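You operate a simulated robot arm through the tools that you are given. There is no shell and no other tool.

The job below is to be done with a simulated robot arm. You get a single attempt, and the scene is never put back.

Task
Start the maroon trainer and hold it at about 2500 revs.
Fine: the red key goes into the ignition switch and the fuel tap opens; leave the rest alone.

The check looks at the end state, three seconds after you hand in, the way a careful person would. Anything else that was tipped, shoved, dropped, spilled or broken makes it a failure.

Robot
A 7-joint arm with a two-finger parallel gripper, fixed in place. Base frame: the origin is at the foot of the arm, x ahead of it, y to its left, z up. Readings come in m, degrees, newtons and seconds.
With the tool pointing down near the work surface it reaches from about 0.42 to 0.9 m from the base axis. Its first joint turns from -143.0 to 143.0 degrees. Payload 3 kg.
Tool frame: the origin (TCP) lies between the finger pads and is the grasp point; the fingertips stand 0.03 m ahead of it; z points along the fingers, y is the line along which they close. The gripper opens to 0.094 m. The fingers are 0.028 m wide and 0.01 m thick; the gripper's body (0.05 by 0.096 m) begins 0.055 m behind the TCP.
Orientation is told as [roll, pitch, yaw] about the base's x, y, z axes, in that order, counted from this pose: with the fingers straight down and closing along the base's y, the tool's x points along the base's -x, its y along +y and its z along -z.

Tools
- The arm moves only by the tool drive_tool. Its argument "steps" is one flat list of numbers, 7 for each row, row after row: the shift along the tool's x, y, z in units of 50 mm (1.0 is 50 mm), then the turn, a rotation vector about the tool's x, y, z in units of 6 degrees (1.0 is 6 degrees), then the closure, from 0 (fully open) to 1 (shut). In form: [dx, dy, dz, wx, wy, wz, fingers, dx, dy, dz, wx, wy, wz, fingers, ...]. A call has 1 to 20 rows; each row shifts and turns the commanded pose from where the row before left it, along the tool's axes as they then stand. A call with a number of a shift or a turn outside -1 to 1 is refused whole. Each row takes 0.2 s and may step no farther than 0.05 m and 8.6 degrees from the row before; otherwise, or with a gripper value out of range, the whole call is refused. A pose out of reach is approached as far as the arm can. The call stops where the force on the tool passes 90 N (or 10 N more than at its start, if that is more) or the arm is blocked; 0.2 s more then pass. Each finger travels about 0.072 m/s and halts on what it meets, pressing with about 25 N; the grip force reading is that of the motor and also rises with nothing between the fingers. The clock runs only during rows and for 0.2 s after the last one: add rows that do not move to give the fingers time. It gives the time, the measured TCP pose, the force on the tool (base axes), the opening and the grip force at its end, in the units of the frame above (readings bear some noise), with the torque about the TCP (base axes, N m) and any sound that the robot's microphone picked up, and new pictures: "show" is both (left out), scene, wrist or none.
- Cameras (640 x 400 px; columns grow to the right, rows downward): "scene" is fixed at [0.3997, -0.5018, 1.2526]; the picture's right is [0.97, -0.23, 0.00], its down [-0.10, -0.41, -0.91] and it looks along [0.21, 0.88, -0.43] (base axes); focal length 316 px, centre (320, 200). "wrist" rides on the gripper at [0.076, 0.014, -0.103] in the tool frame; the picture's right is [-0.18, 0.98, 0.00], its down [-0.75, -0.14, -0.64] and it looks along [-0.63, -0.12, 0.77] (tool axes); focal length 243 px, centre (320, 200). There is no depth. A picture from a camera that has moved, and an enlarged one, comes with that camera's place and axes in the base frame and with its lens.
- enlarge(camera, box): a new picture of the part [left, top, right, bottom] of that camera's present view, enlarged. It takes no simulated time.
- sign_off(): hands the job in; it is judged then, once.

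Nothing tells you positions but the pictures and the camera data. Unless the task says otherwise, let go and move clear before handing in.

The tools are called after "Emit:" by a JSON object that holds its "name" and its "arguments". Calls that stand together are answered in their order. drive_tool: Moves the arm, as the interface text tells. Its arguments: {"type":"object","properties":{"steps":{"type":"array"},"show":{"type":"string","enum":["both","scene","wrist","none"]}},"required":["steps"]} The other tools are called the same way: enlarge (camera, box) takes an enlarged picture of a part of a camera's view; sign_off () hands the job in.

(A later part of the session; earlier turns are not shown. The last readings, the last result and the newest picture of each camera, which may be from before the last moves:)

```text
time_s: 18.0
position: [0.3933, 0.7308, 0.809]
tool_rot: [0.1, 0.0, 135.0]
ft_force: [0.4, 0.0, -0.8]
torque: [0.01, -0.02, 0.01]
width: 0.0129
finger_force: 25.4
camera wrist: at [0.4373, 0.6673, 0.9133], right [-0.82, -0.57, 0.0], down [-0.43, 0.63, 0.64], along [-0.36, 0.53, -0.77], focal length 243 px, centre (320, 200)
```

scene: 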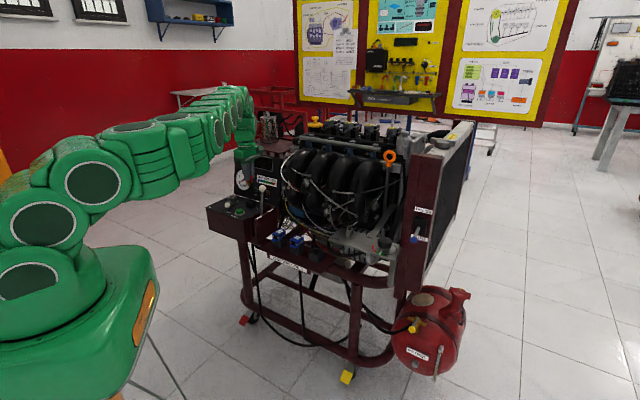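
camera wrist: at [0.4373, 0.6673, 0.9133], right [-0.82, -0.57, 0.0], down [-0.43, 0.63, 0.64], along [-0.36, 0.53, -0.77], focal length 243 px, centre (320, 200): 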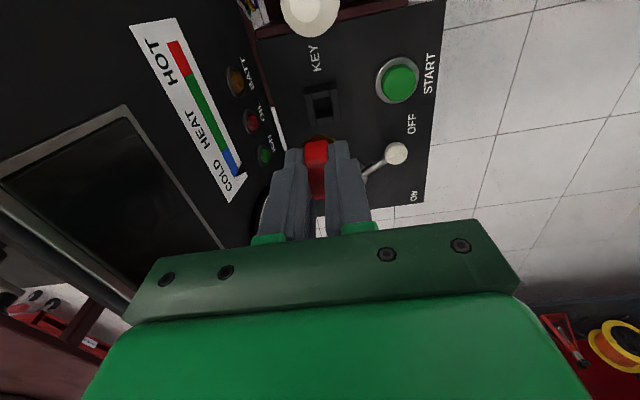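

Emit:
{"name": "enlarge", "arguments": {"camera": "scene", "box": [225, 155, 289, 215]}}

Emit:
{"name": "enlarge", "arguments": {"camera": "wrist", "box": [270, 70, 366, 170]}}

Emit:
{"name": "enlarge", "arguments": {"camera": "scene", "box": [238, 165, 270, 195]}}

```text
6.67 times, centred on (257, 185) of scene
camera zoom: at [0.3997, -0.5018, 1.2526], right [0.97, -0.23, 0.0], down [-0.1, -0.41, -0.91], along [0.21, 0.88, -0.43], focal length 2106 px, centre (740, 300)
```

zoom: 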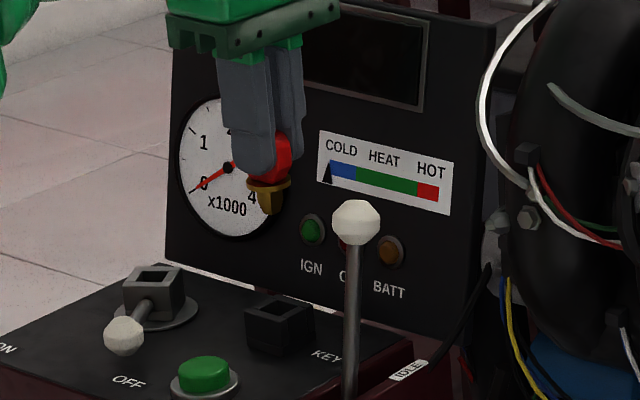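

```text
4.00 times, centred on (318, 120) of wrist
camera zoom: at [0.4373, 0.6673, 0.9133], right [-0.82, -0.57, 0.0], down [-0.43, 0.63, 0.64], along [-0.36, 0.53, -0.77], focal length 970 px, centre (328, 520)
```

zoom: 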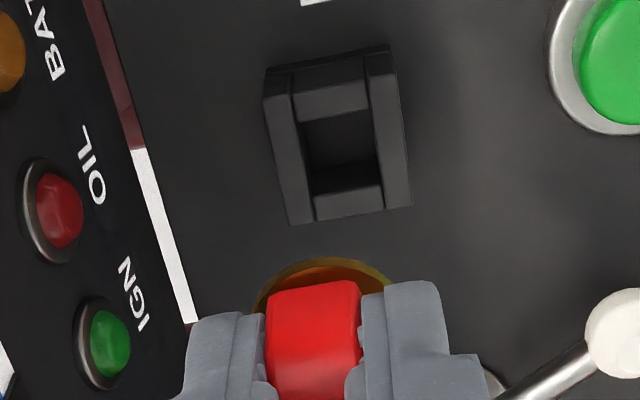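

```text
13.33 times, centred on (254, 180) of scene
camera zoom: at [0.3997, -0.5018, 1.2526], right [0.97, -0.23, 0.0], down [-0.1, -0.41, -0.91], along [0.21, 0.88, -0.43], focal length 4211 px, centre (1200, 467)
```

zoom: 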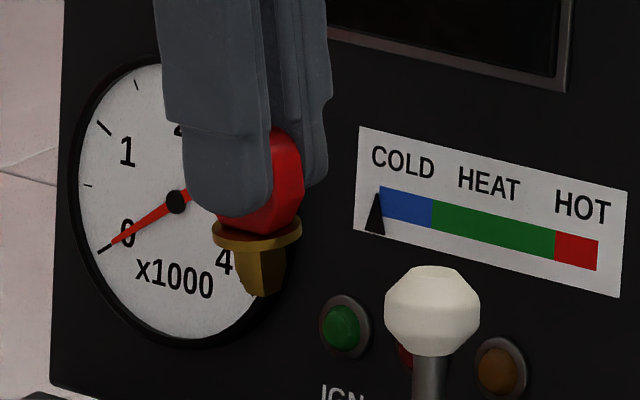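

The key is out. It has a short square shank of about 12 mm with a tapered tip, and the holes are about 16 mm. I'll rotate +29.5° to match the switch hub and hover above it to check alignment.

Emit:
{"name": "drive_tool", "arguments": {"steps": [0, 0, 0, 0, 0, -0.983, 1, 0, 0, 0, 0, 0, -0.983, 1, 0, 0, 0, 0, 0, -0.983, 1, 0, 0, 0, 0, 0, -0.983, 1, 0, 0, 0, 0, 0, -0.983, 1, -0.473, -0.185, 0.1, 0, 0, 0, 1, -0.473, -0.185, 0.12, 0, 0, 0, 1, -0.473, -0.185, 0.12, 0, 0, 0, 1, -0.473, -0.185, 0.12, 0, 0, 0, 1, 0, 0, 0, 0, 0, 0, 1, 0, 0, 0, 0, 0, 0, 1], "show": "both"}}

```text
time_s: 20.4
position: [0.3077, 0.7878, 0.7843]
tool_rot: [0.0, -0.1, 164.5]
ft_force: [0.0, -0.8, -0.6]
torque: [0.0, -0.01, 0.02]
width: 0.0129
finger_force: 24.7
camera wrist: at [0.3783, 0.7555, 0.8878], right [-0.44, -0.9, 0.0], down [-0.69, 0.34, 0.64], along [-0.58, 0.28, -0.77], focal length 243 px, centre (320, 200)
```

scene: 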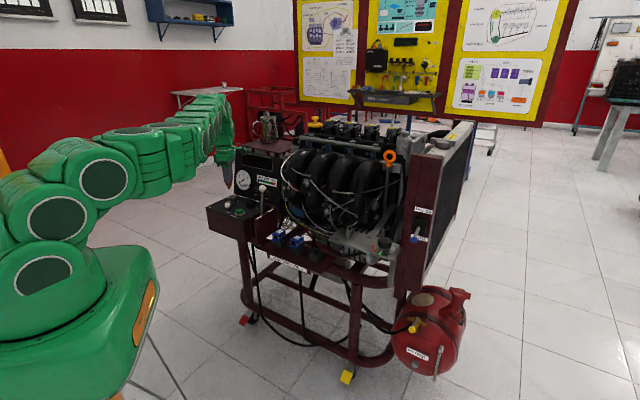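
wrist: 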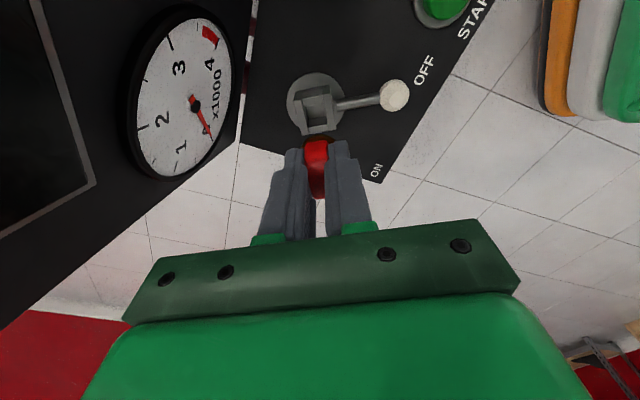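

Emit:
{"name": "enlarge", "arguments": {"camera": "wrist", "box": [272, 60, 368, 160]}}

Emit:
{"name": "enlarge", "arguments": {"camera": "scene", "box": [208, 160, 256, 215]}}

```text
4.00 times, centred on (320, 110) of wrist
camera zoom: at [0.3783, 0.7555, 0.8878], right [-0.44, -0.9, 0.0], down [-0.69, 0.34, 0.64], along [-0.58, 0.28, -0.77], focal length 970 px, centre (320, 560)
```

zoom: 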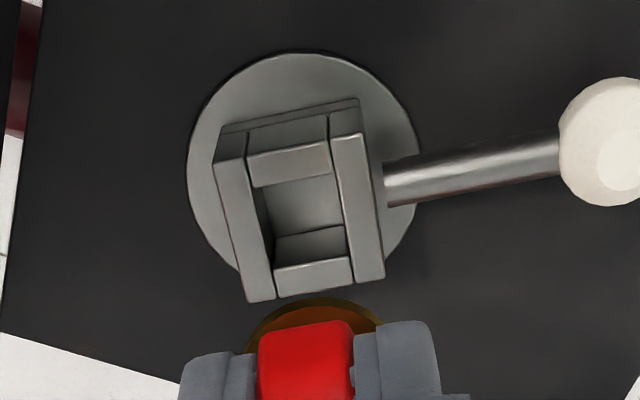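

```text
7.27 times, centred on (232, 188) of scene
camera zoom: at [0.3997, -0.5018, 1.2526], right [0.97, -0.23, 0.0], down [-0.1, -0.41, -0.91], along [0.21, 0.88, -0.43], focal length 2297 px, centre (960, 291)
```

zoom: 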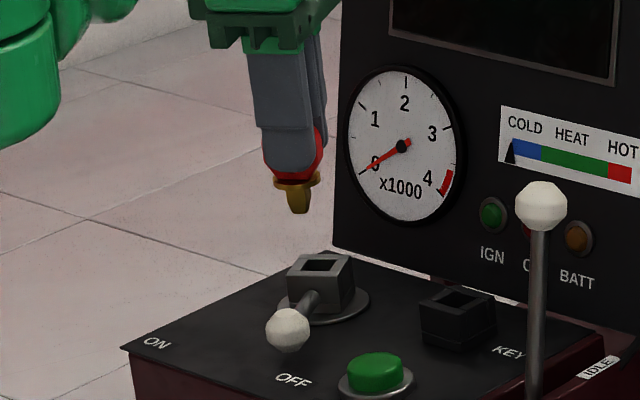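

The hub sits almost under the key; I read it as about 3 mm off in tool x and −4 mm in tool y. I'll correct that, lower until the shank tip is just above the hole, and check again.

Emit:
{"name": "drive_tool", "arguments": {"steps": [0.054, -0.086, 0.1, 0, 0, -0.1, 1, 0, 0, 0.26, 0, 0, 0, 1, 0, 0, 0.26, 0, 0, 0, 1, 0, 0, 0, 0, 0, 0, 1, 0, 0, 0, 0, 0, 0, 1], "show": "both"}}

Emit:
{"name": "enlarge", "arguments": {"camera": "wrist", "box": [280, 90, 360, 170]}}

Emit:
{"name": "enlarge", "arguments": {"camera": "scene", "box": [216, 170, 252, 210]}}

```text
time_s: 21.6
position: [0.3142, 0.793, 0.754]
tool_rot: [-0.1, 0.0, 165.2]
ft_force: [0.2, -0.3, 0.3]
torque: [-0.01, 0.01, 0.02]
width: 0.0128
finger_force: 25.0
camera wrist: at [0.3842, 0.7606, 0.8582], right [-0.43, -0.9, 0.0], down [-0.69, 0.33, 0.64], along [-0.58, 0.28, -0.77], focal length 243 px, centre (320, 200)
```

scene: 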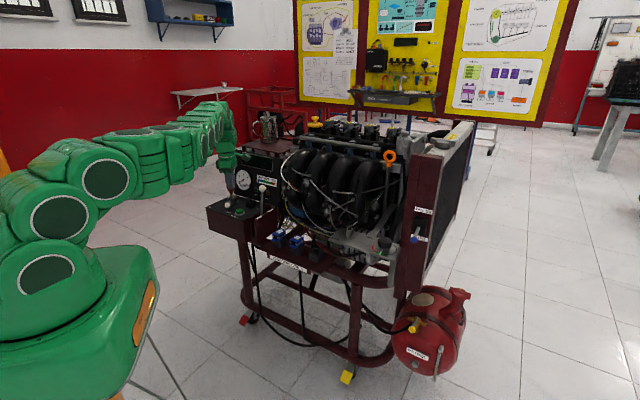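
wrist: 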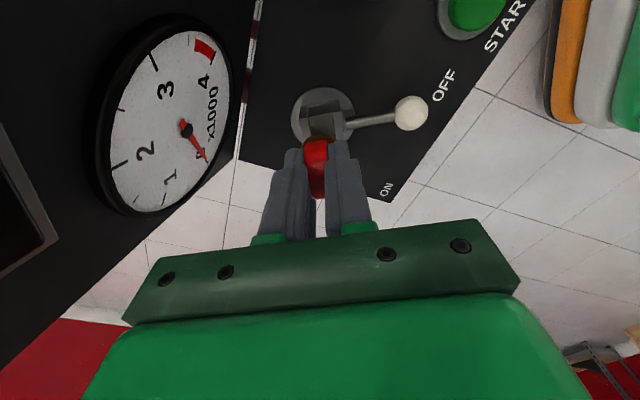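

```text
5.00 times, centred on (320, 130) of wrist
camera zoom: at [0.3842, 0.7606, 0.8582], right [-0.43, -0.9, 0.0], down [-0.69, 0.33, 0.64], along [-0.58, 0.28, -0.77], focal length 1213 px, centre (320, 550)
```

zoom: 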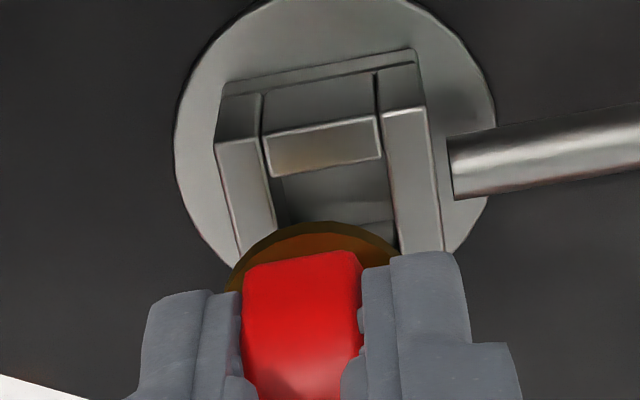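

```text
10.00 times, centred on (234, 190) of scene
camera zoom: at [0.3997, -0.5018, 1.2526], right [0.97, -0.23, 0.0], down [-0.1, -0.41, -0.91], along [0.21, 0.88, -0.43], focal length 3158 px, centre (1180, 300)
```

zoom: 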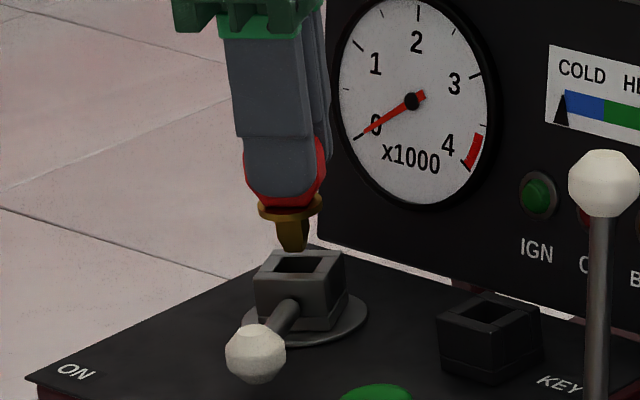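

Emit:
{"name": "enlarge", "arguments": {"camera": "scene", "box": [222, 184, 246, 206]}}

Emit:
{"name": "enlarge", "arguments": {"camera": "wrist", "box": [296, 100, 352, 160]}}

```text
16.00 times, centred on (234, 195) of scene
camera zoom: at [0.3997, -0.5018, 1.2526], right [0.97, -0.23, 0.0], down [-0.1, -0.41, -0.91], along [0.21, 0.88, -0.43], focal length 5053 px, centre (1696, 280)
```

zoom: 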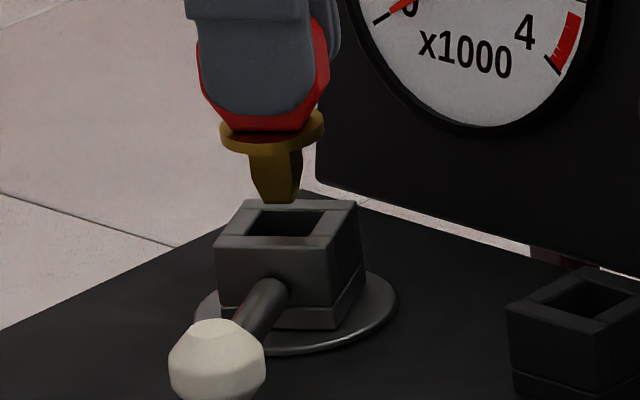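

```text
6.67 times, centred on (324, 130) of wrist
camera zoom: at [0.3842, 0.7606, 0.8582], right [-0.43, -0.9, 0.0], down [-0.69, 0.33, 0.64], along [-0.58, 0.28, -0.77], focal length 1618 px, centre (293, 667)
```

zoom: 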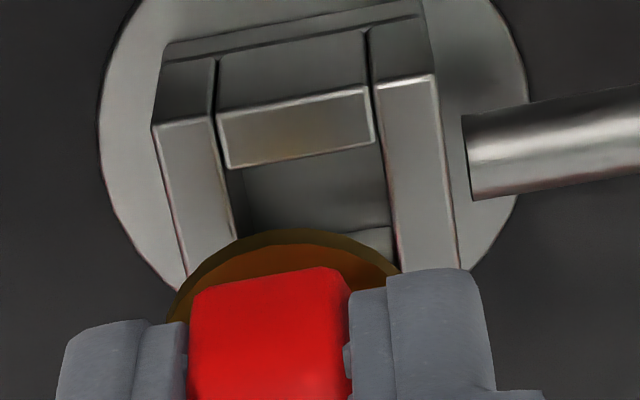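

The scene view is square to tool x and shows the shank needs about +1.4 mm there. The wrist view says about +1.7 mm in tool y. I'll apply both and lower the tip gently into the hole while watching the force.

Emit:
{"name": "drive_tool", "arguments": {"steps": [0.028, 0.034, 0, 0, 0, 0, 1, 0, 0, 0, 0, 0, 0, 1, 0, 0, 0.1, 0, 0, 0, 1, 0, 0, 0.1, 0, 0, 0, 1, 0, 0, 0, 0, 0, 0, 1], "show": "both"}}

Emit:
{"name": "enlarge", "arguments": {"camera": "scene", "box": [222, 184, 246, 206]}}

Emit:
{"name": "enlarge", "arguments": {"camera": "wrist", "box": [280, 90, 360, 170]}}

```text
time_s: 22.8
position: [0.3144, 0.7929, 0.7438]
tool_rot: [0.0, 0.0, 165.1]
ft_force: [0.9, 0.3, 0.6]
torque: [-0.02, 0.01, -0.05]
width: 0.0127
finger_force: 24.8
camera wrist: at [0.3847, 0.7597, 0.8477], right [-0.43, -0.9, 0.0], down [-0.69, 0.33, 0.64], along [-0.58, 0.28, -0.77], focal length 243 px, centre (320, 200)
```

scene: 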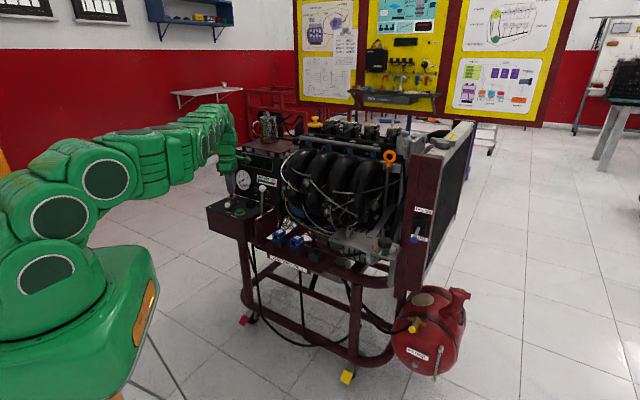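
wrist: 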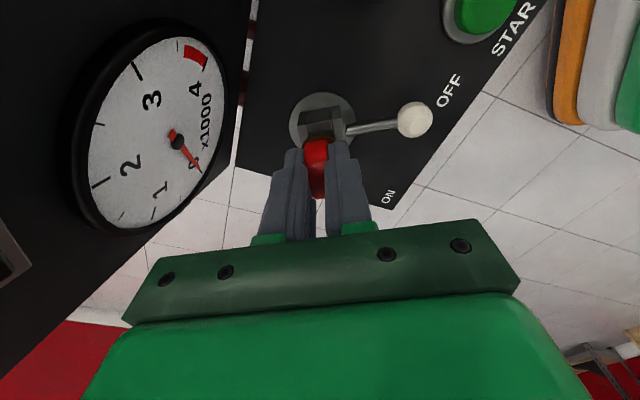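

```text
16.00 times, centred on (234, 195) of scene
camera zoom: at [0.3997, -0.5018, 1.2526], right [0.97, -0.23, 0.0], down [-0.1, -0.41, -0.91], along [0.21, 0.88, -0.43], focal length 5053 px, centre (1696, 280)
```

zoom: 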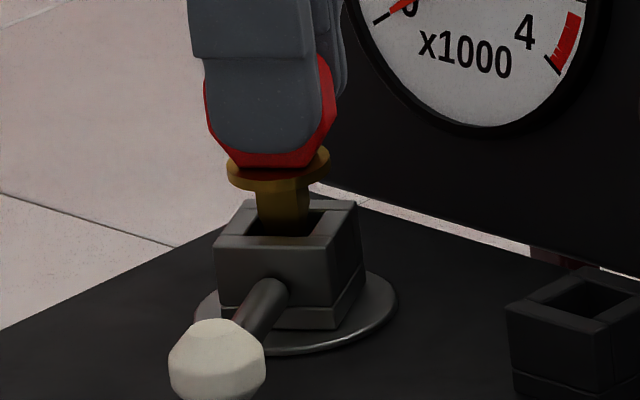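

```text
5.00 times, centred on (320, 130) of wrist
camera zoom: at [0.3847, 0.7597, 0.8477], right [-0.43, -0.9, 0.0], down [-0.69, 0.33, 0.64], along [-0.58, 0.28, -0.77], focal length 1213 px, centre (320, 550)
```

zoom: 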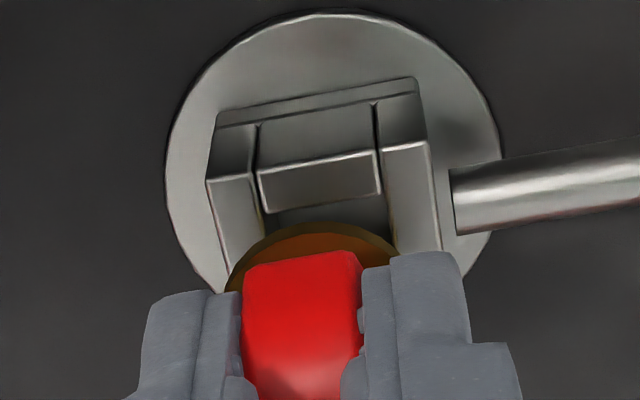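

The tip is inside the hole with no contact force. I'll make a small centring tweak and lower the key further.

Emit:
{"name": "drive_tool", "arguments": {"steps": [0.008, 0.016, 0.06, 0, 0, 0, 1, 0, 0, 0.06, 0, 0, 0, 1, 0, 0, 0.06, 0, 0, 0, 1, 0, 0, 0.06, 0, 0, 0, 1, 0, 0, 0, 0, 0, 0, 1], "show": "none"}}

Emit:
{"name": "enlarge", "arguments": {"camera": "scene", "box": [222, 184, 246, 206]}}

Emit:
{"name": "enlarge", "arguments": {"camera": "wrist", "box": [280, 90, 360, 170]}}

```text
time_s: 24.0
position: [0.3147, 0.7903, 0.7317]
tool_rot: [0.0, 0.1, 165.1]
ft_force: [-0.1, 0.4, 0.2]
torque: [0.02, 0.01, 0.01]
width: 0.0129
finger_force: 24.7
```

```text
16.00 times, centred on (234, 195) of scene
camera zoom: at [0.3997, -0.5018, 1.2526], right [0.97, -0.23, 0.0], down [-0.1, -0.41, -0.91], along [0.21, 0.88, -0.43], focal length 5053 px, centre (1696, 280)
```

zoom: 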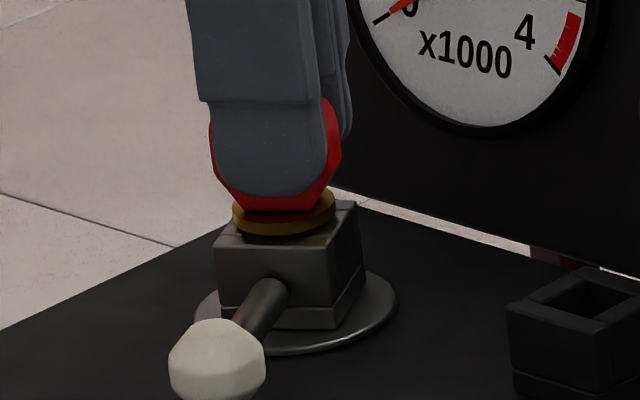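

```text
5.00 times, centred on (320, 130) of wrist
camera zoom: at [0.3848, 0.7582, 0.8358], right [-0.43, -0.9, 0.0], down [-0.69, 0.33, 0.64], along [-0.58, 0.28, -0.77], focal length 1213 px, centre (320, 550)
```

zoom: 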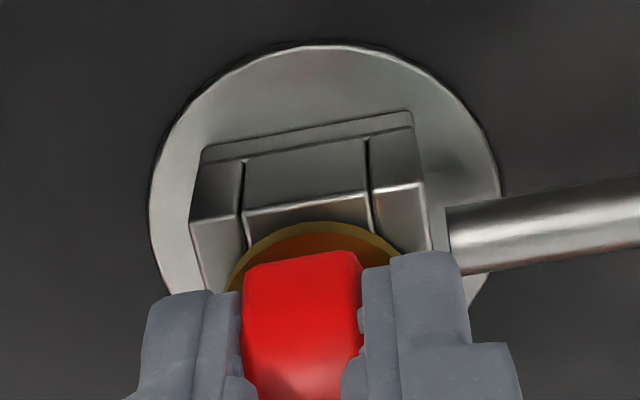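

Only about 3 mm remain and there's still no contact force. I'll seat it gently.

Emit:
{"name": "drive_tool", "arguments": {"steps": [0, 0, 0.03, 0, 0, 0, 1, 0, 0, 0.03, 0, 0, 0, 1, 0, 0, 0, 0, 0, 0, 1], "show": "none"}}

Emit:
{"name": "enlarge", "arguments": {"camera": "scene", "box": [222, 184, 246, 206]}}

Emit:
{"name": "enlarge", "arguments": {"camera": "wrist", "box": [280, 90, 360, 170]}}

```text
time_s: 24.8
position: [0.3151, 0.791, 0.7299]
tool_rot: [-0.2, 0.0, 165.2]
ft_force: [-3.1, -1.1, 18.2]
torque: [-0.1, 0.19, 0.01]
width: 0.0129
finger_force: 24.6
```

```text
16.00 times, centred on (234, 195) of scene
camera zoom: at [0.3997, -0.5018, 1.2526], right [0.97, -0.23, 0.0], down [-0.1, -0.41, -0.91], along [0.21, 0.88, -0.43], focal length 5053 px, centre (1696, 280)
```

zoom: 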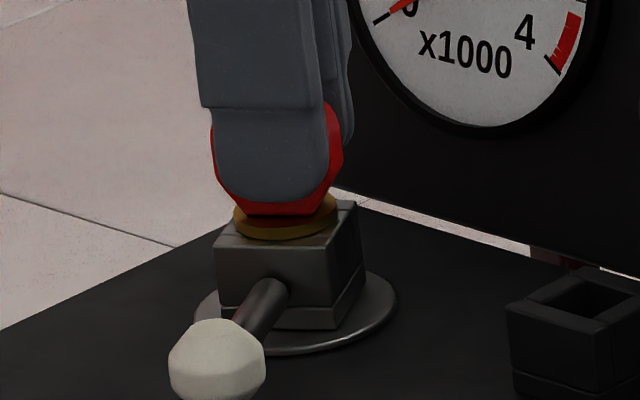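

```text
5.00 times, centred on (320, 130) of wrist
camera zoom: at [0.385, 0.7588, 0.8338], right [-0.43, -0.9, 0.0], down [-0.69, 0.33, 0.64], along [-0.58, 0.28, -0.77], focal length 1213 px, centre (320, 550)
```

zoom: 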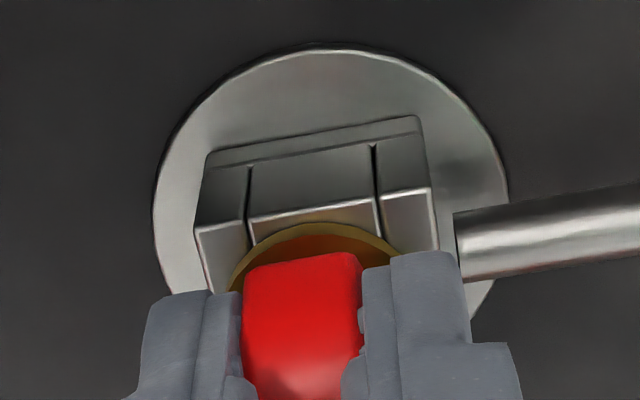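

The collar is sitting on the hub; the 18 N push-up confirms it. I'll ease off about 1 mm and turn the key from OFF toward ON, clockwise from above, checking torque after the first small turn.

Emit:
{"name": "drive_tool", "arguments": {"steps": [0, 0, -0.02, 0, 0, 0, 1, 0, 0, 0, 0, 0, 1, 1, 0, 0, 0, 0, 0, 1, 1, 0, 0, 0, 0, 0, 0, 1], "show": "none"}}

Emit:
{"name": "enlarge", "arguments": {"camera": "scene", "box": [210, 180, 258, 220]}}

Emit:
{"name": "enlarge", "arguments": {"camera": "wrist", "box": [272, 60, 432, 170]}}

```text
time_s: 25.8
position: [0.3164, 0.7894, 0.7301]
tool_rot: [0.1, 0.0, 153.1]
ft_force: [1.5, -0.8, 11.2]
torque: [-0.07, -0.1, 0.07]
width: 0.0127
finger_force: 25.0
```

```text
10.00 times, centred on (234, 200) of scene
camera zoom: at [0.3997, -0.5018, 1.2526], right [0.97, -0.23, 0.0], down [-0.1, -0.41, -0.91], along [0.21, 0.88, -0.43], focal length 3158 px, centre (1180, 200)
```

zoom: 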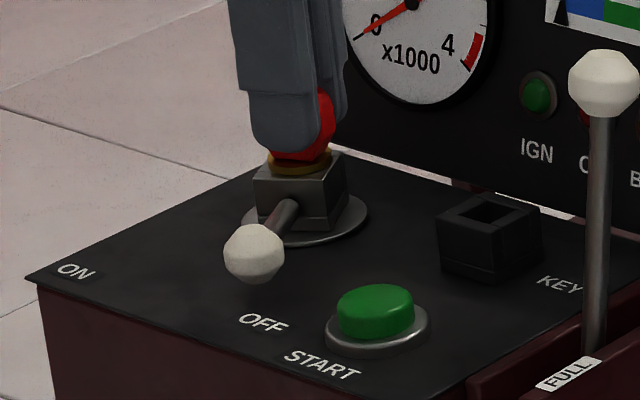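

```text
3.64 times, centred on (352, 115) of wrist
camera zoom: at [0.3769, 0.744, 0.8337], right [-0.61, -0.79, 0.0], down [-0.61, 0.47, 0.64], along [-0.51, 0.39, -0.77], focal length 882 px, centre (204, 509)
```

zoom: 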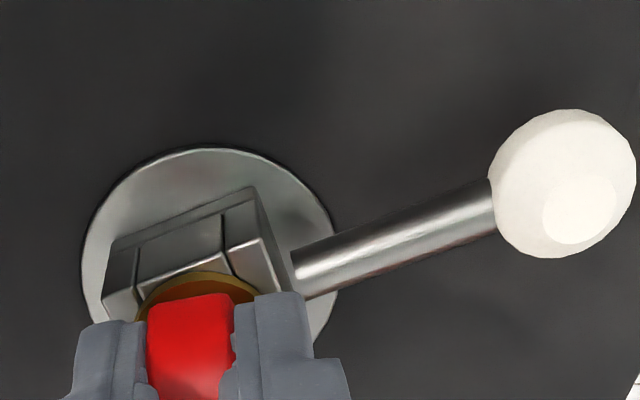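

The key turns a little inside the oversized hole without moving the hub, so it's better to use the switch's own lever. I'll turn the key back square, release it, and rise clear.

Emit:
{"name": "drive_tool", "arguments": {"steps": [0, 0, 0, 0, 0, -1, 1, 0, 0, 0, 0, 0, -1, 1, 0, 0, 0, 0, 0, 0, 1, 0, 0, 0, 0, 0, 0, 0.8, 0, 0, 0, 0, 0, 0, 0.6, 0, 0, 0, 0, 0, 0, 0.6, 0, 0, -0.3, 0, 0, 0, 0.6, 0, 0, -0.7, 0, 0, 0, 0.6, 0, 0, -0.7, 0, 0, 0, 0.6, 0, 0, 0, 0, 0, 0, 0.6], "show": "both"}}

Emit:
{"name": "enlarge", "arguments": {"camera": "scene", "box": [210, 180, 258, 220]}}

Emit:
{"name": "enlarge", "arguments": {"camera": "wrist", "box": [272, 60, 432, 170]}}

```text
time_s: 28.0
position: [0.3135, 0.7905, 0.8154]
tool_rot: [0.0, 0.0, 165.0]
ft_force: [0.3, 0.5, 0.0]
torque: [0.0, 0.02, 0.02]
width: 0.0378
finger_force: 0.1
camera wrist: at [0.384, 0.759, 0.9185], right [-0.43, -0.9, 0.0], down [-0.69, 0.33, 0.64], along [-0.58, 0.28, -0.77], focal length 243 px, centre (320, 200)
```

scene: 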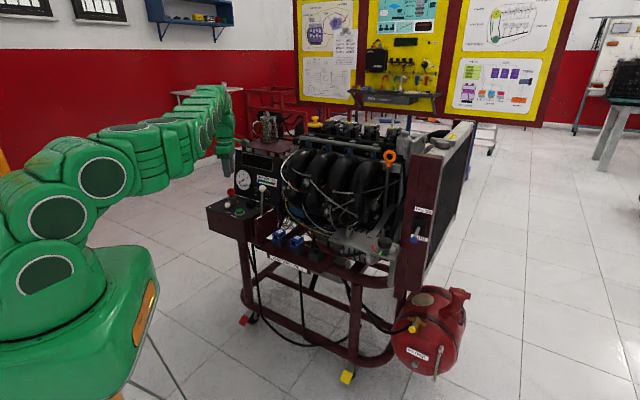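
wrist: 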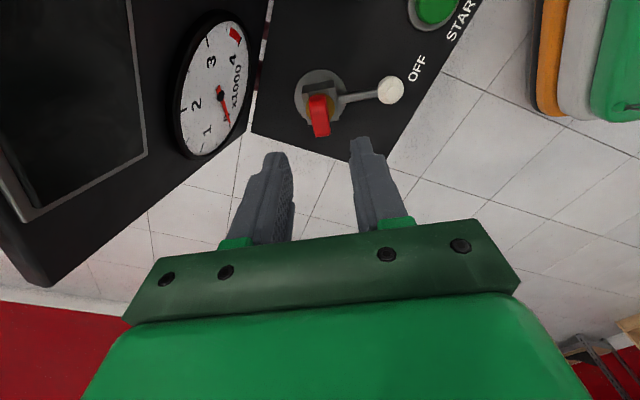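

```text
10.00 times, centred on (234, 200) of scene
camera zoom: at [0.3997, -0.5018, 1.2526], right [0.97, -0.23, 0.0], down [-0.1, -0.41, -0.91], along [0.21, 0.88, -0.43], focal length 3158 px, centre (1180, 200)
```

zoom: 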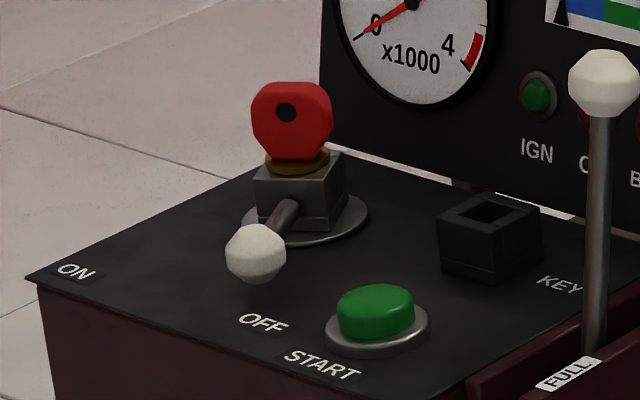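

```text
3.64 times, centred on (352, 115) of wrist
camera zoom: at [0.384, 0.759, 0.9185], right [-0.43, -0.9, 0.0], down [-0.69, 0.33, 0.64], along [-0.58, 0.28, -0.77], focal length 882 px, centre (204, 509)
```

zoom: 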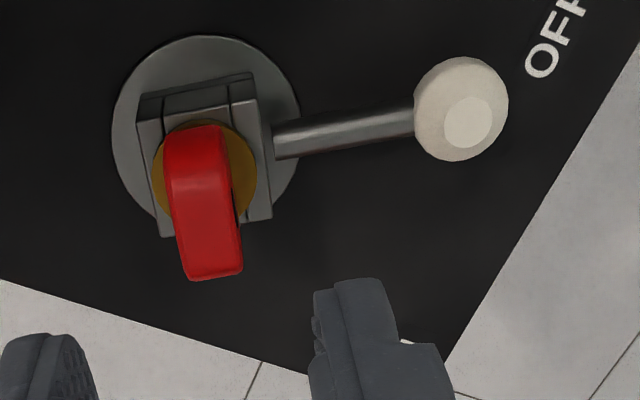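

The key is now seated in the switch. Next I'll close the fingers and bring them down on the START side of the switch lever's ball, clear of the button, so I can push it along its arc to ON.

Emit:
{"name": "drive_tool", "arguments": {"steps": [0.43, 0.68, 0, 0, 0, 0, 1, 0.43, 0.68, 0, 0, 0, 0, 1, 0, 0, 0.5, 0, 0, 0, 1, 0, 0, 0.5, 0, 0, 0, 1, 0, 0, 0.6, 0, 0, 0, 1, 0, 0, 0, 0, 0, 0, 1], "show": "both"}}

Emit:
{"name": "enlarge", "arguments": {"camera": "scene", "box": [210, 170, 274, 225]}}

Emit:
{"name": "enlarge", "arguments": {"camera": "wrist", "box": [250, 60, 410, 250]}}

```text
time_s: 29.4
position: [0.3359, 0.714, 0.7351]
tool_rot: [0.0, 0.0, 165.0]
ft_force: [0.4, 0.1, 0.4]
torque: [0.02, -0.01, 0.01]
width: 0.0001
finger_force: 24.8
camera wrist: at [0.4059, 0.6826, 0.8391], right [-0.43, -0.9, 0.0], down [-0.69, 0.33, 0.64], along [-0.58, 0.28, -0.77], focal length 243 px, centre (320, 200)
```

scene: 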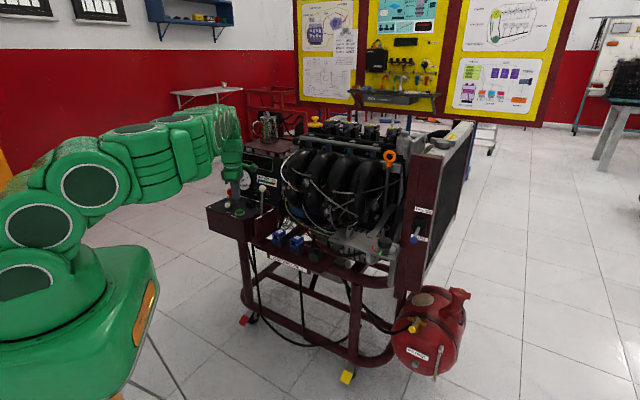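
wrist: 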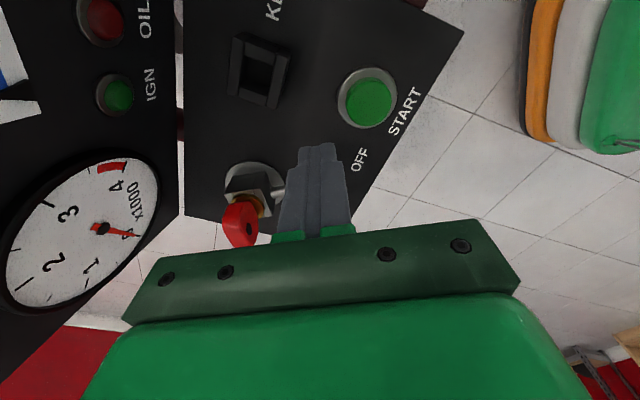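

```text
7.27 times, centred on (242, 198) of scene
camera zoom: at [0.3997, -0.5018, 1.2526], right [0.97, -0.23, 0.0], down [-0.1, -0.41, -0.91], along [0.21, 0.88, -0.43], focal length 2297 px, centre (887, 218)
```

zoom: 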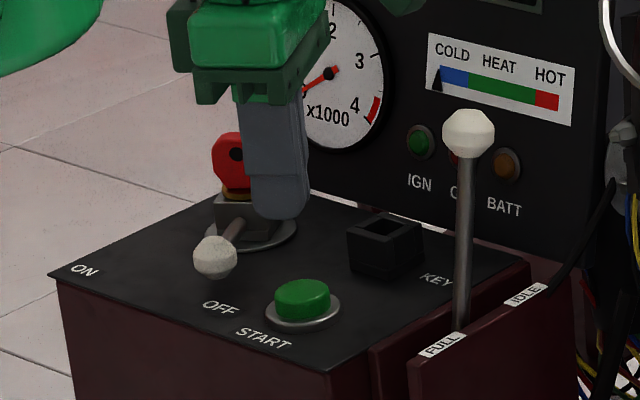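

```text
2.11 times, centred on (330, 155) of wrist
camera zoom: at [0.4059, 0.6826, 0.8391], right [-0.43, -0.9, 0.0], down [-0.69, 0.33, 0.64], along [-0.58, 0.28, -0.77], focal length 511 px, centre (299, 295)
```

zoom: 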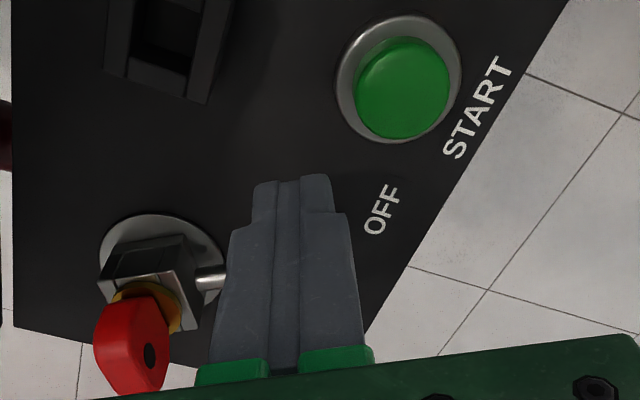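

The closed fingers are beside the lever ball with clearance. I'll lower them to ball height, make contact, and push through the first half of the arc.

Emit:
{"name": "drive_tool", "arguments": {"steps": [0, 0, 0.35, 0, 0, 0, 1, 0, 0, 0.35, 0, 0, 0, 1, -0.15, 0, 0, 0, 0, 0, 1, -0.14, 0, 0, 0, 0, 0, 1, -0.1428, 0.047, 0, 0, 0, 1, 1, -0.1428, 0.047, 0, 0, 0, 1, 1, -0.1428, 0.047, 0, 0, 0, 1, 1, -0.1428, 0.047, 0, 0, 0, 1, 1, -0.1428, 0.047, 0, 0, 0, 1, 1, 0, 0, 0, 0, 0, 0, 1], "show": "both"}}

Emit:
{"name": "enlarge", "arguments": {"camera": "scene", "box": [200, 170, 264, 225]}}

Emit:
{"name": "enlarge", "arguments": {"camera": "wrist", "box": [220, 60, 410, 250]}}

```text
time_s: 31.6
position: [0.2889, 0.7219, 0.6987]
tool_rot: [0.0, 0.0, 135.2]
ft_force: [0.2, -0.7, -0.4]
torque: [0.01, 0.02, 0.02]
width: 0.0001
finger_force: 24.7
camera wrist: at [0.333, 0.6598, 0.8025], right [-0.82, -0.57, 0.0], down [-0.43, 0.63, 0.64], along [-0.36, 0.53, -0.77], focal length 243 px, centre (320, 200)
```

scene: 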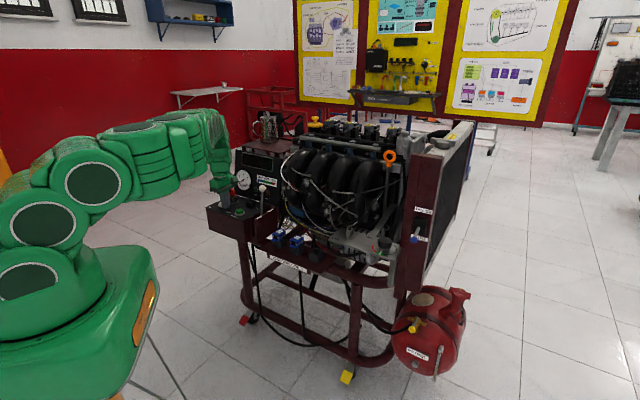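
wrist: 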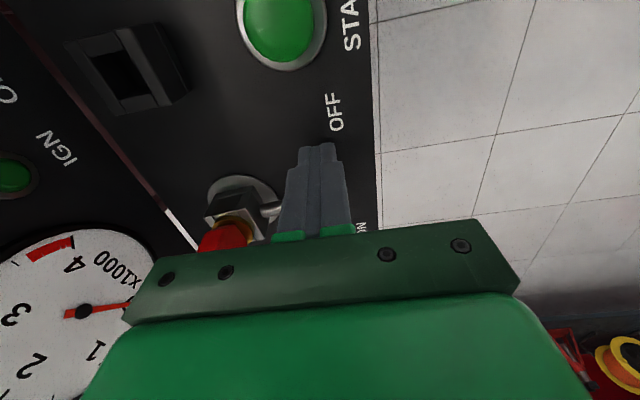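

```text
7.27 times, centred on (232, 198) of scene
camera zoom: at [0.3997, -0.5018, 1.2526], right [0.97, -0.23, 0.0], down [-0.1, -0.41, -0.91], along [0.21, 0.88, -0.43], focal length 2297 px, centre (960, 218)
```

zoom: 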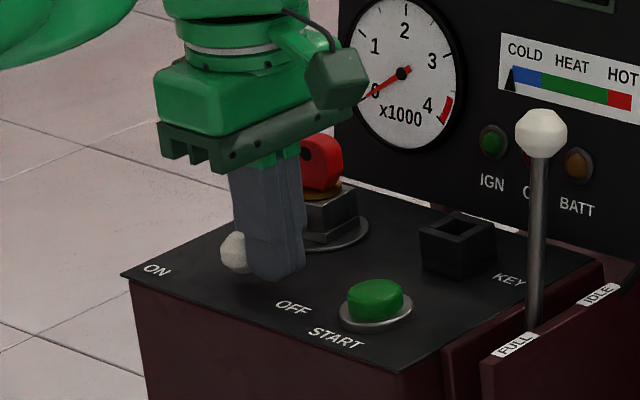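

```text
2.11 times, centred on (315, 155) of wrist
camera zoom: at [0.333, 0.6598, 0.8025], right [-0.82, -0.57, 0.0], down [-0.43, 0.63, 0.64], along [-0.36, 0.53, -0.77], focal length 511 px, centre (330, 295)
```

zoom: 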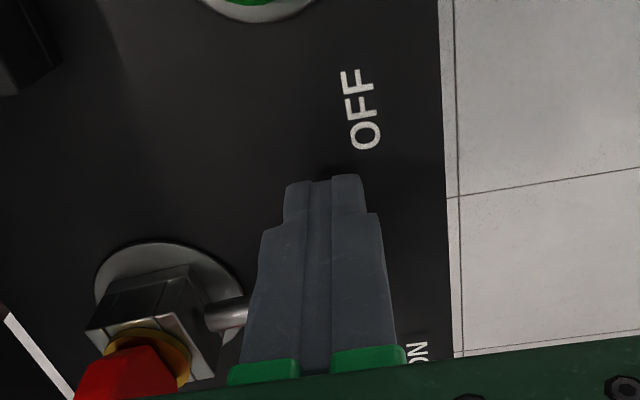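

The lever, hub and key are turning together with almost no force. I'll finish the arc.

Emit:
{"name": "drive_tool", "arguments": {"steps": [-0.1428, 0.047, 0, 0, 0, 1, 1, -0.1428, 0.047, 0, 0, 0, 1, 1, -0.1428, 0.047, 0, 0, 0, 1, 1, -0.1428, 0.047, 0, 0, 0, 1, 1, -0.1428, 0.047, 0, 0, 0, 1, 1, 0, 0, 0, 0, 0, 0, 1], "show": "both"}}

Emit:
{"name": "enlarge", "arguments": {"camera": "scene", "box": [200, 170, 264, 225]}}

Emit:
{"name": "enlarge", "arguments": {"camera": "wrist", "box": [220, 60, 410, 250]}}

```text
time_s: 33.0
position: [0.2599, 0.7445, 0.7014]
tool_rot: [0.0, 0.0, 105.1]
ft_force: [0.6, 0.0, 0.1]
torque: [0.03, 0.02, -0.03]
width: 0.0
finger_force: 25.0
camera wrist: at [0.2658, 0.6683, 0.8039], right [-1.0, -0.08, 0.0], down [-0.06, 0.76, 0.64], along [-0.05, 0.64, -0.77], focal length 243 px, centre (320, 200)
```

scene: 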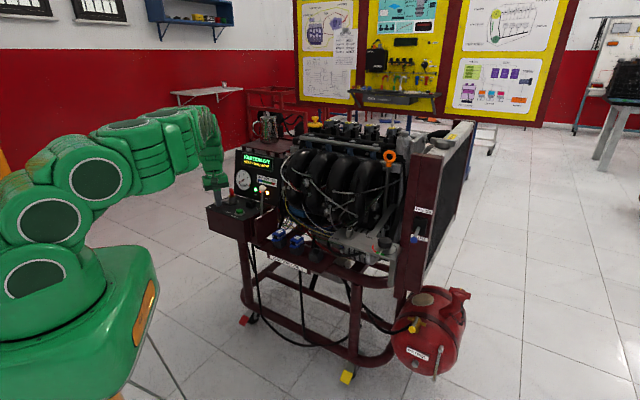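
wrist: 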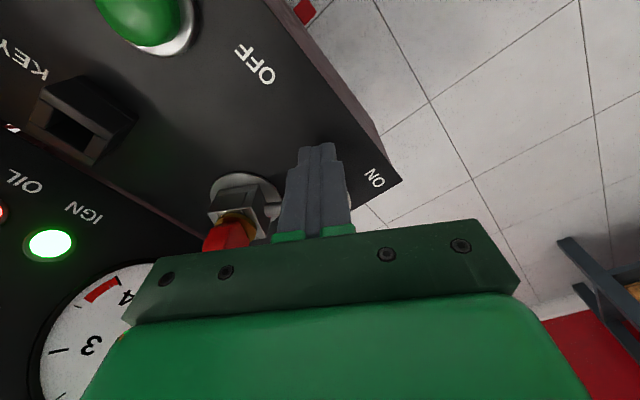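

```text
7.27 times, centred on (232, 198) of scene
camera zoom: at [0.3997, -0.5018, 1.2526], right [0.97, -0.23, 0.0], down [-0.1, -0.41, -0.91], along [0.21, 0.88, -0.43], focal length 2297 px, centre (960, 218)
```

zoom: 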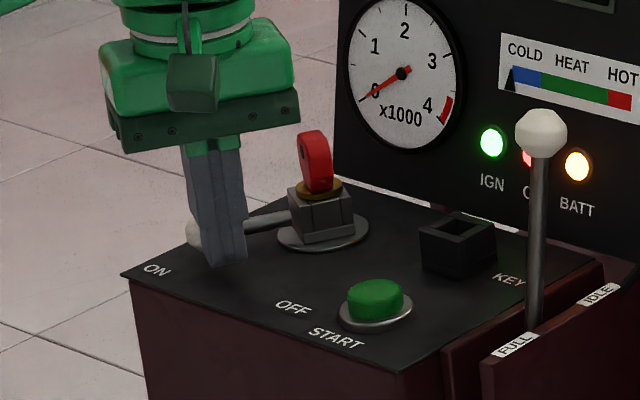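

```text
2.11 times, centred on (315, 155) of wrist
camera zoom: at [0.2658, 0.6683, 0.8039], right [-1.0, -0.08, 0.0], down [-0.06, 0.76, 0.64], along [-0.05, 0.64, -0.77], focal length 511 px, centre (330, 295)
```

zoom: 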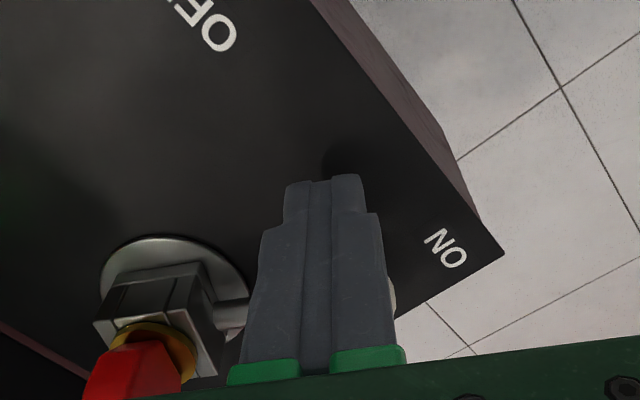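

IGN, OIL and BATT are lit, so the ignition is on, and the display now shows a message. I'll read it.

Emit:
{"name": "enlarge", "arguments": {"camera": "scene", "box": [234, 144, 290, 200]}}

Emit:
{"name": "enlarge", "arguments": {"camera": "scene", "box": [238, 150, 278, 172]}}

```text
7.14 times, centred on (262, 172) of scene
camera zoom: at [0.3997, -0.5018, 1.2526], right [0.97, -0.23, 0.0], down [-0.1, -0.41, -0.91], along [0.21, 0.88, -0.43], focal length 2256 px, centre (734, 400)
```

zoom: 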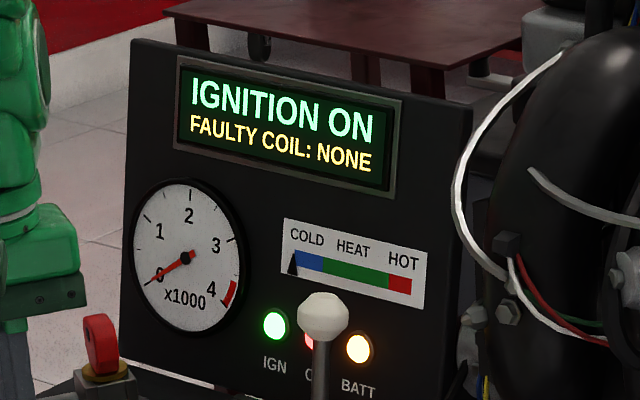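

```text
16.00 times, centred on (258, 161) of scene
camera zoom: at [0.3997, -0.5018, 1.2526], right [0.97, -0.23, 0.0], down [-0.1, -0.41, -0.91], along [0.21, 0.88, -0.43], focal length 5053 px, centre (1312, 824)
```

zoom: 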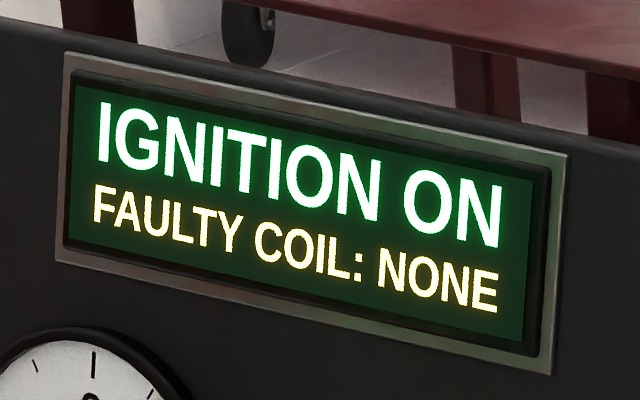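

The display reads "IGNITION ON / FAULTY COIL: NONE". I'll back off the lever, rise, and turn the tool to swing over to the fuel tap on the red tank.

Emit:
{"name": "drive_tool", "arguments": {"steps": [0.4, 0, 0, 0, 0, 0, 1, 0, 0, -0.9, 0, 0, 0, 1, 0, 0, -1, 0, 0, 0, 1, 0, 0, -1, 0, 0, 0, 1, 0, 0, -1, 0, 0, 0, 1, 0, 0, -1, 0, 0, 0, 1, 0, 0, 0, 0, 0, 1, 1, 0, 0, 0, 0, 0, 1, 1, 0, 0, 0, 0, 0, 1, 1, 0, 0, 0, 0, 0, 1, 1, 0, 0, 0, 0, 0, 1, 1, 0, 0, 0, 0, 0, 1, 1, 0, 0, 0, 0, 0, 1, 1, 0, 0, 0, 0, 0, 1, 1, 0, 0, 0, 0, 0, 1, 1, 0, 0, 0, 0, 0, 1, 1, 0, 0, 0, 0, 0, 0, 1], "show": "both"}}

Emit:
{"name": "enlarge", "arguments": {"camera": "scene", "box": [200, 140, 296, 230]}}

```text
time_s: 36.6
position: [0.2646, 0.725, 0.9462]
tool_rot: [0.0, 0.1, 45.0]
ft_force: [0.3, 0.0, 0.4]
torque: [0.0, 0.0, -0.02]
width: 0.0001
finger_force: 25.2
camera wrist: at [0.2004, 0.6836, 1.0493], right [-0.57, 0.82, 0.0], down [0.63, 0.43, 0.64], along [0.53, 0.36, -0.77], focal length 243 px, centre (320, 200)
```

scene: 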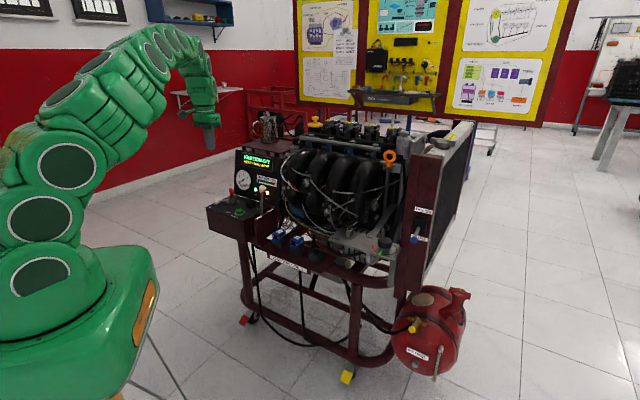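
wrist: 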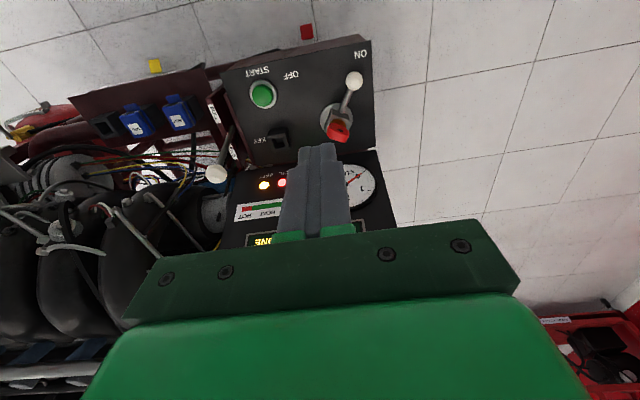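

```text
4.44 times, centred on (248, 185) of scene
camera zoom: at [0.3997, -0.5018, 1.2526], right [0.97, -0.23, 0.0], down [-0.1, -0.41, -0.91], along [0.21, 0.88, -0.43], focal length 1404 px, centre (640, 267)
```

zoom: 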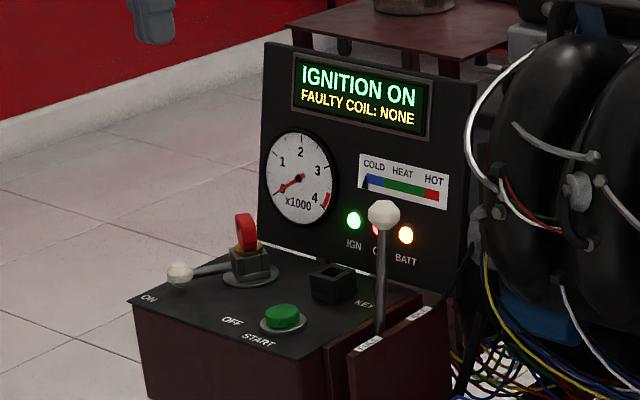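

Ignition stays ON with the lamps lit. I'll move along the front of the trainer toward the tank, keeping high.

Emit:
{"name": "drive_tool", "arguments": {"steps": [0.8, -0.497, 0, 0, 0, 0, 1, 0.8, -0.497, 0, 0, 0, 0, 1, 0.8, -0.497, 0, 0, 0, 0, 1, 0.8, -0.497, 0, 0, 0, 0, 1, 0.8, -0.497, 0, 0, 0, 0, 1, 0.8, -0.497, 0, 0, 0, 0, 1, 0, 0, 0, 0, 0, 1, 1, 0, 0, 0, 0, 0, 1, 1, 0, 0, 0, 0, 0, 1, 1, 0, 0, 0, 0, 0, 1, 1, 0, 0, 0, 0, 0, 1, 1, 0, 0, 0, 0, 0, 1, 1, 0, 0, 0, 0, 0, 1, 1, 0, 0, 0, 0, 0, 0.5, 1, -0.78, -0.6, 0, 0, 0, 0, 1, -0.78, -0.6, 0, 0, 0, 0, 1, -0.78, -0.6, 0, 0, 0, 0, 1, -0.78, -0.6, 0, 0, 0, 0, 1, -0.78, -0.6, 0, 0, 0, 0, 1, -0.78, -0.6, 0, 0, 0, 0, 1], "show": "both"}}

```text
time_s: 40.8
position: [0.4342, 0.2754, 0.9451]
tool_rot: [0.0, 0.1, 0.1]
ft_force: [0.2, -0.1, 0.1]
torque: [0.0, -0.04, 0.0]
width: 0.0
finger_force: 24.7
camera wrist: at [0.3582, 0.2899, 1.0493], right [0.18, 0.98, 0.0], down [0.75, -0.14, 0.64], along [0.63, -0.12, -0.77], focal length 243 px, centre (320, 200)
```

scene: 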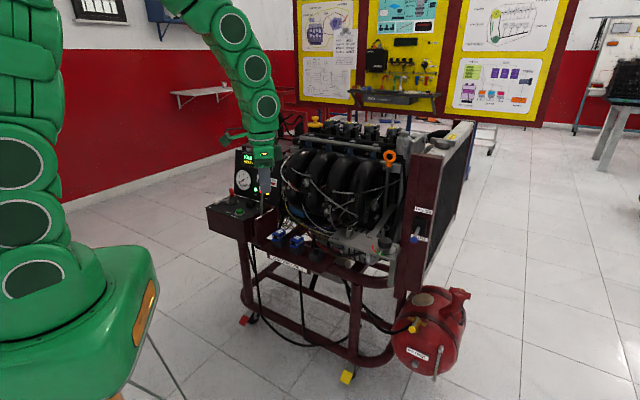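
wrist: 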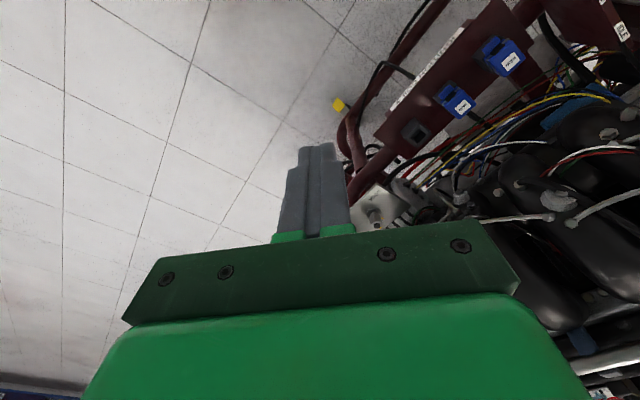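

Emit:
{"name": "drive_tool", "arguments": {"steps": [-0.6, -0.42, 0.3, 0, 0, 0, 1, -0.6, -0.42, 0.3, 0, 0, 0, 1, -0.6, -0.42, 0.3, 0, 0, 0, 1, -0.6, -0.42, 0.3, 0, 0, 0, 1, -0.6, -0.42, 0.3, 0, 0, 0, 1, -0.6, -0.42, 0.3, 0, 0, 0, 1, -0.6, -0.42, 0.3, 0, 0, 0, 1, 0, 0, 0, 0, 0, 0, 1], "show": "both"}}

```text
time_s: 42.6
position: [0.6509, 0.1239, 0.8438]
tool_rot: [-0.1, 0.1, 0.2]
ft_force: [-0.9, -0.2, 0.4]
torque: [-0.01, -0.01, 0.04]
width: 0.0003
finger_force: 25.0
camera wrist: at [0.5741, 0.1401, 0.9478], right [0.18, 0.98, 0.0], down [0.75, -0.14, 0.64], along [0.63, -0.12, -0.77], focal length 243 px, centre (320, 200)
```

scene: 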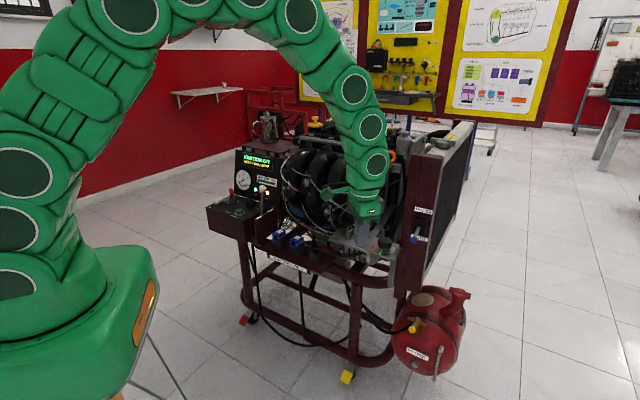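
wrist: 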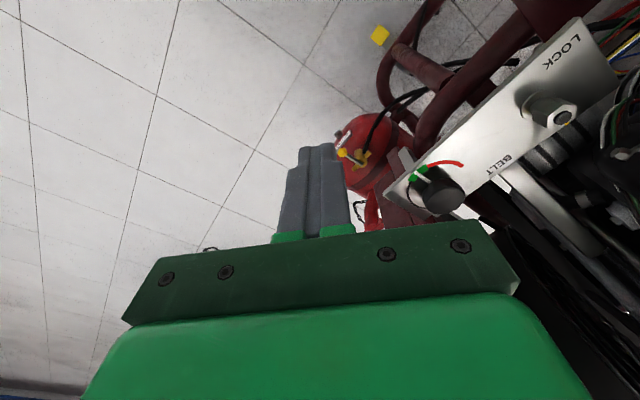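

Emit:
{"name": "enlarge", "arguments": {"camera": "wrist", "box": [320, 100, 416, 230]}}

Emit:
{"name": "enlarge", "arguments": {"camera": "scene", "box": [300, 170, 480, 400]}}

```text
3.08 times, centred on (368, 165) of wrist
camera zoom: at [0.5741, 0.1401, 0.9478], right [0.18, 0.98, 0.0], down [0.75, -0.14, 0.64], along [0.63, -0.12, -0.77], focal length 746 px, centre (172, 308)
```

zoom: 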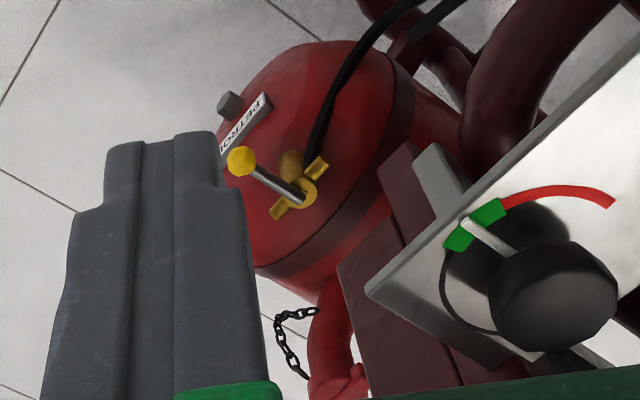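

```text
1.74 times, centred on (390, 285) of scene
camera zoom: at [0.3997, -0.5018, 1.2526], right [0.97, -0.23, 0.0], down [-0.1, -0.41, -0.91], along [0.21, 0.88, -0.43], focal length 549 px, centre (198, 52)
```

zoom: 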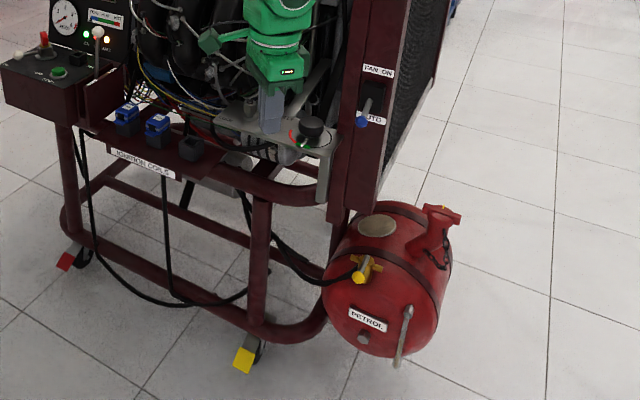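

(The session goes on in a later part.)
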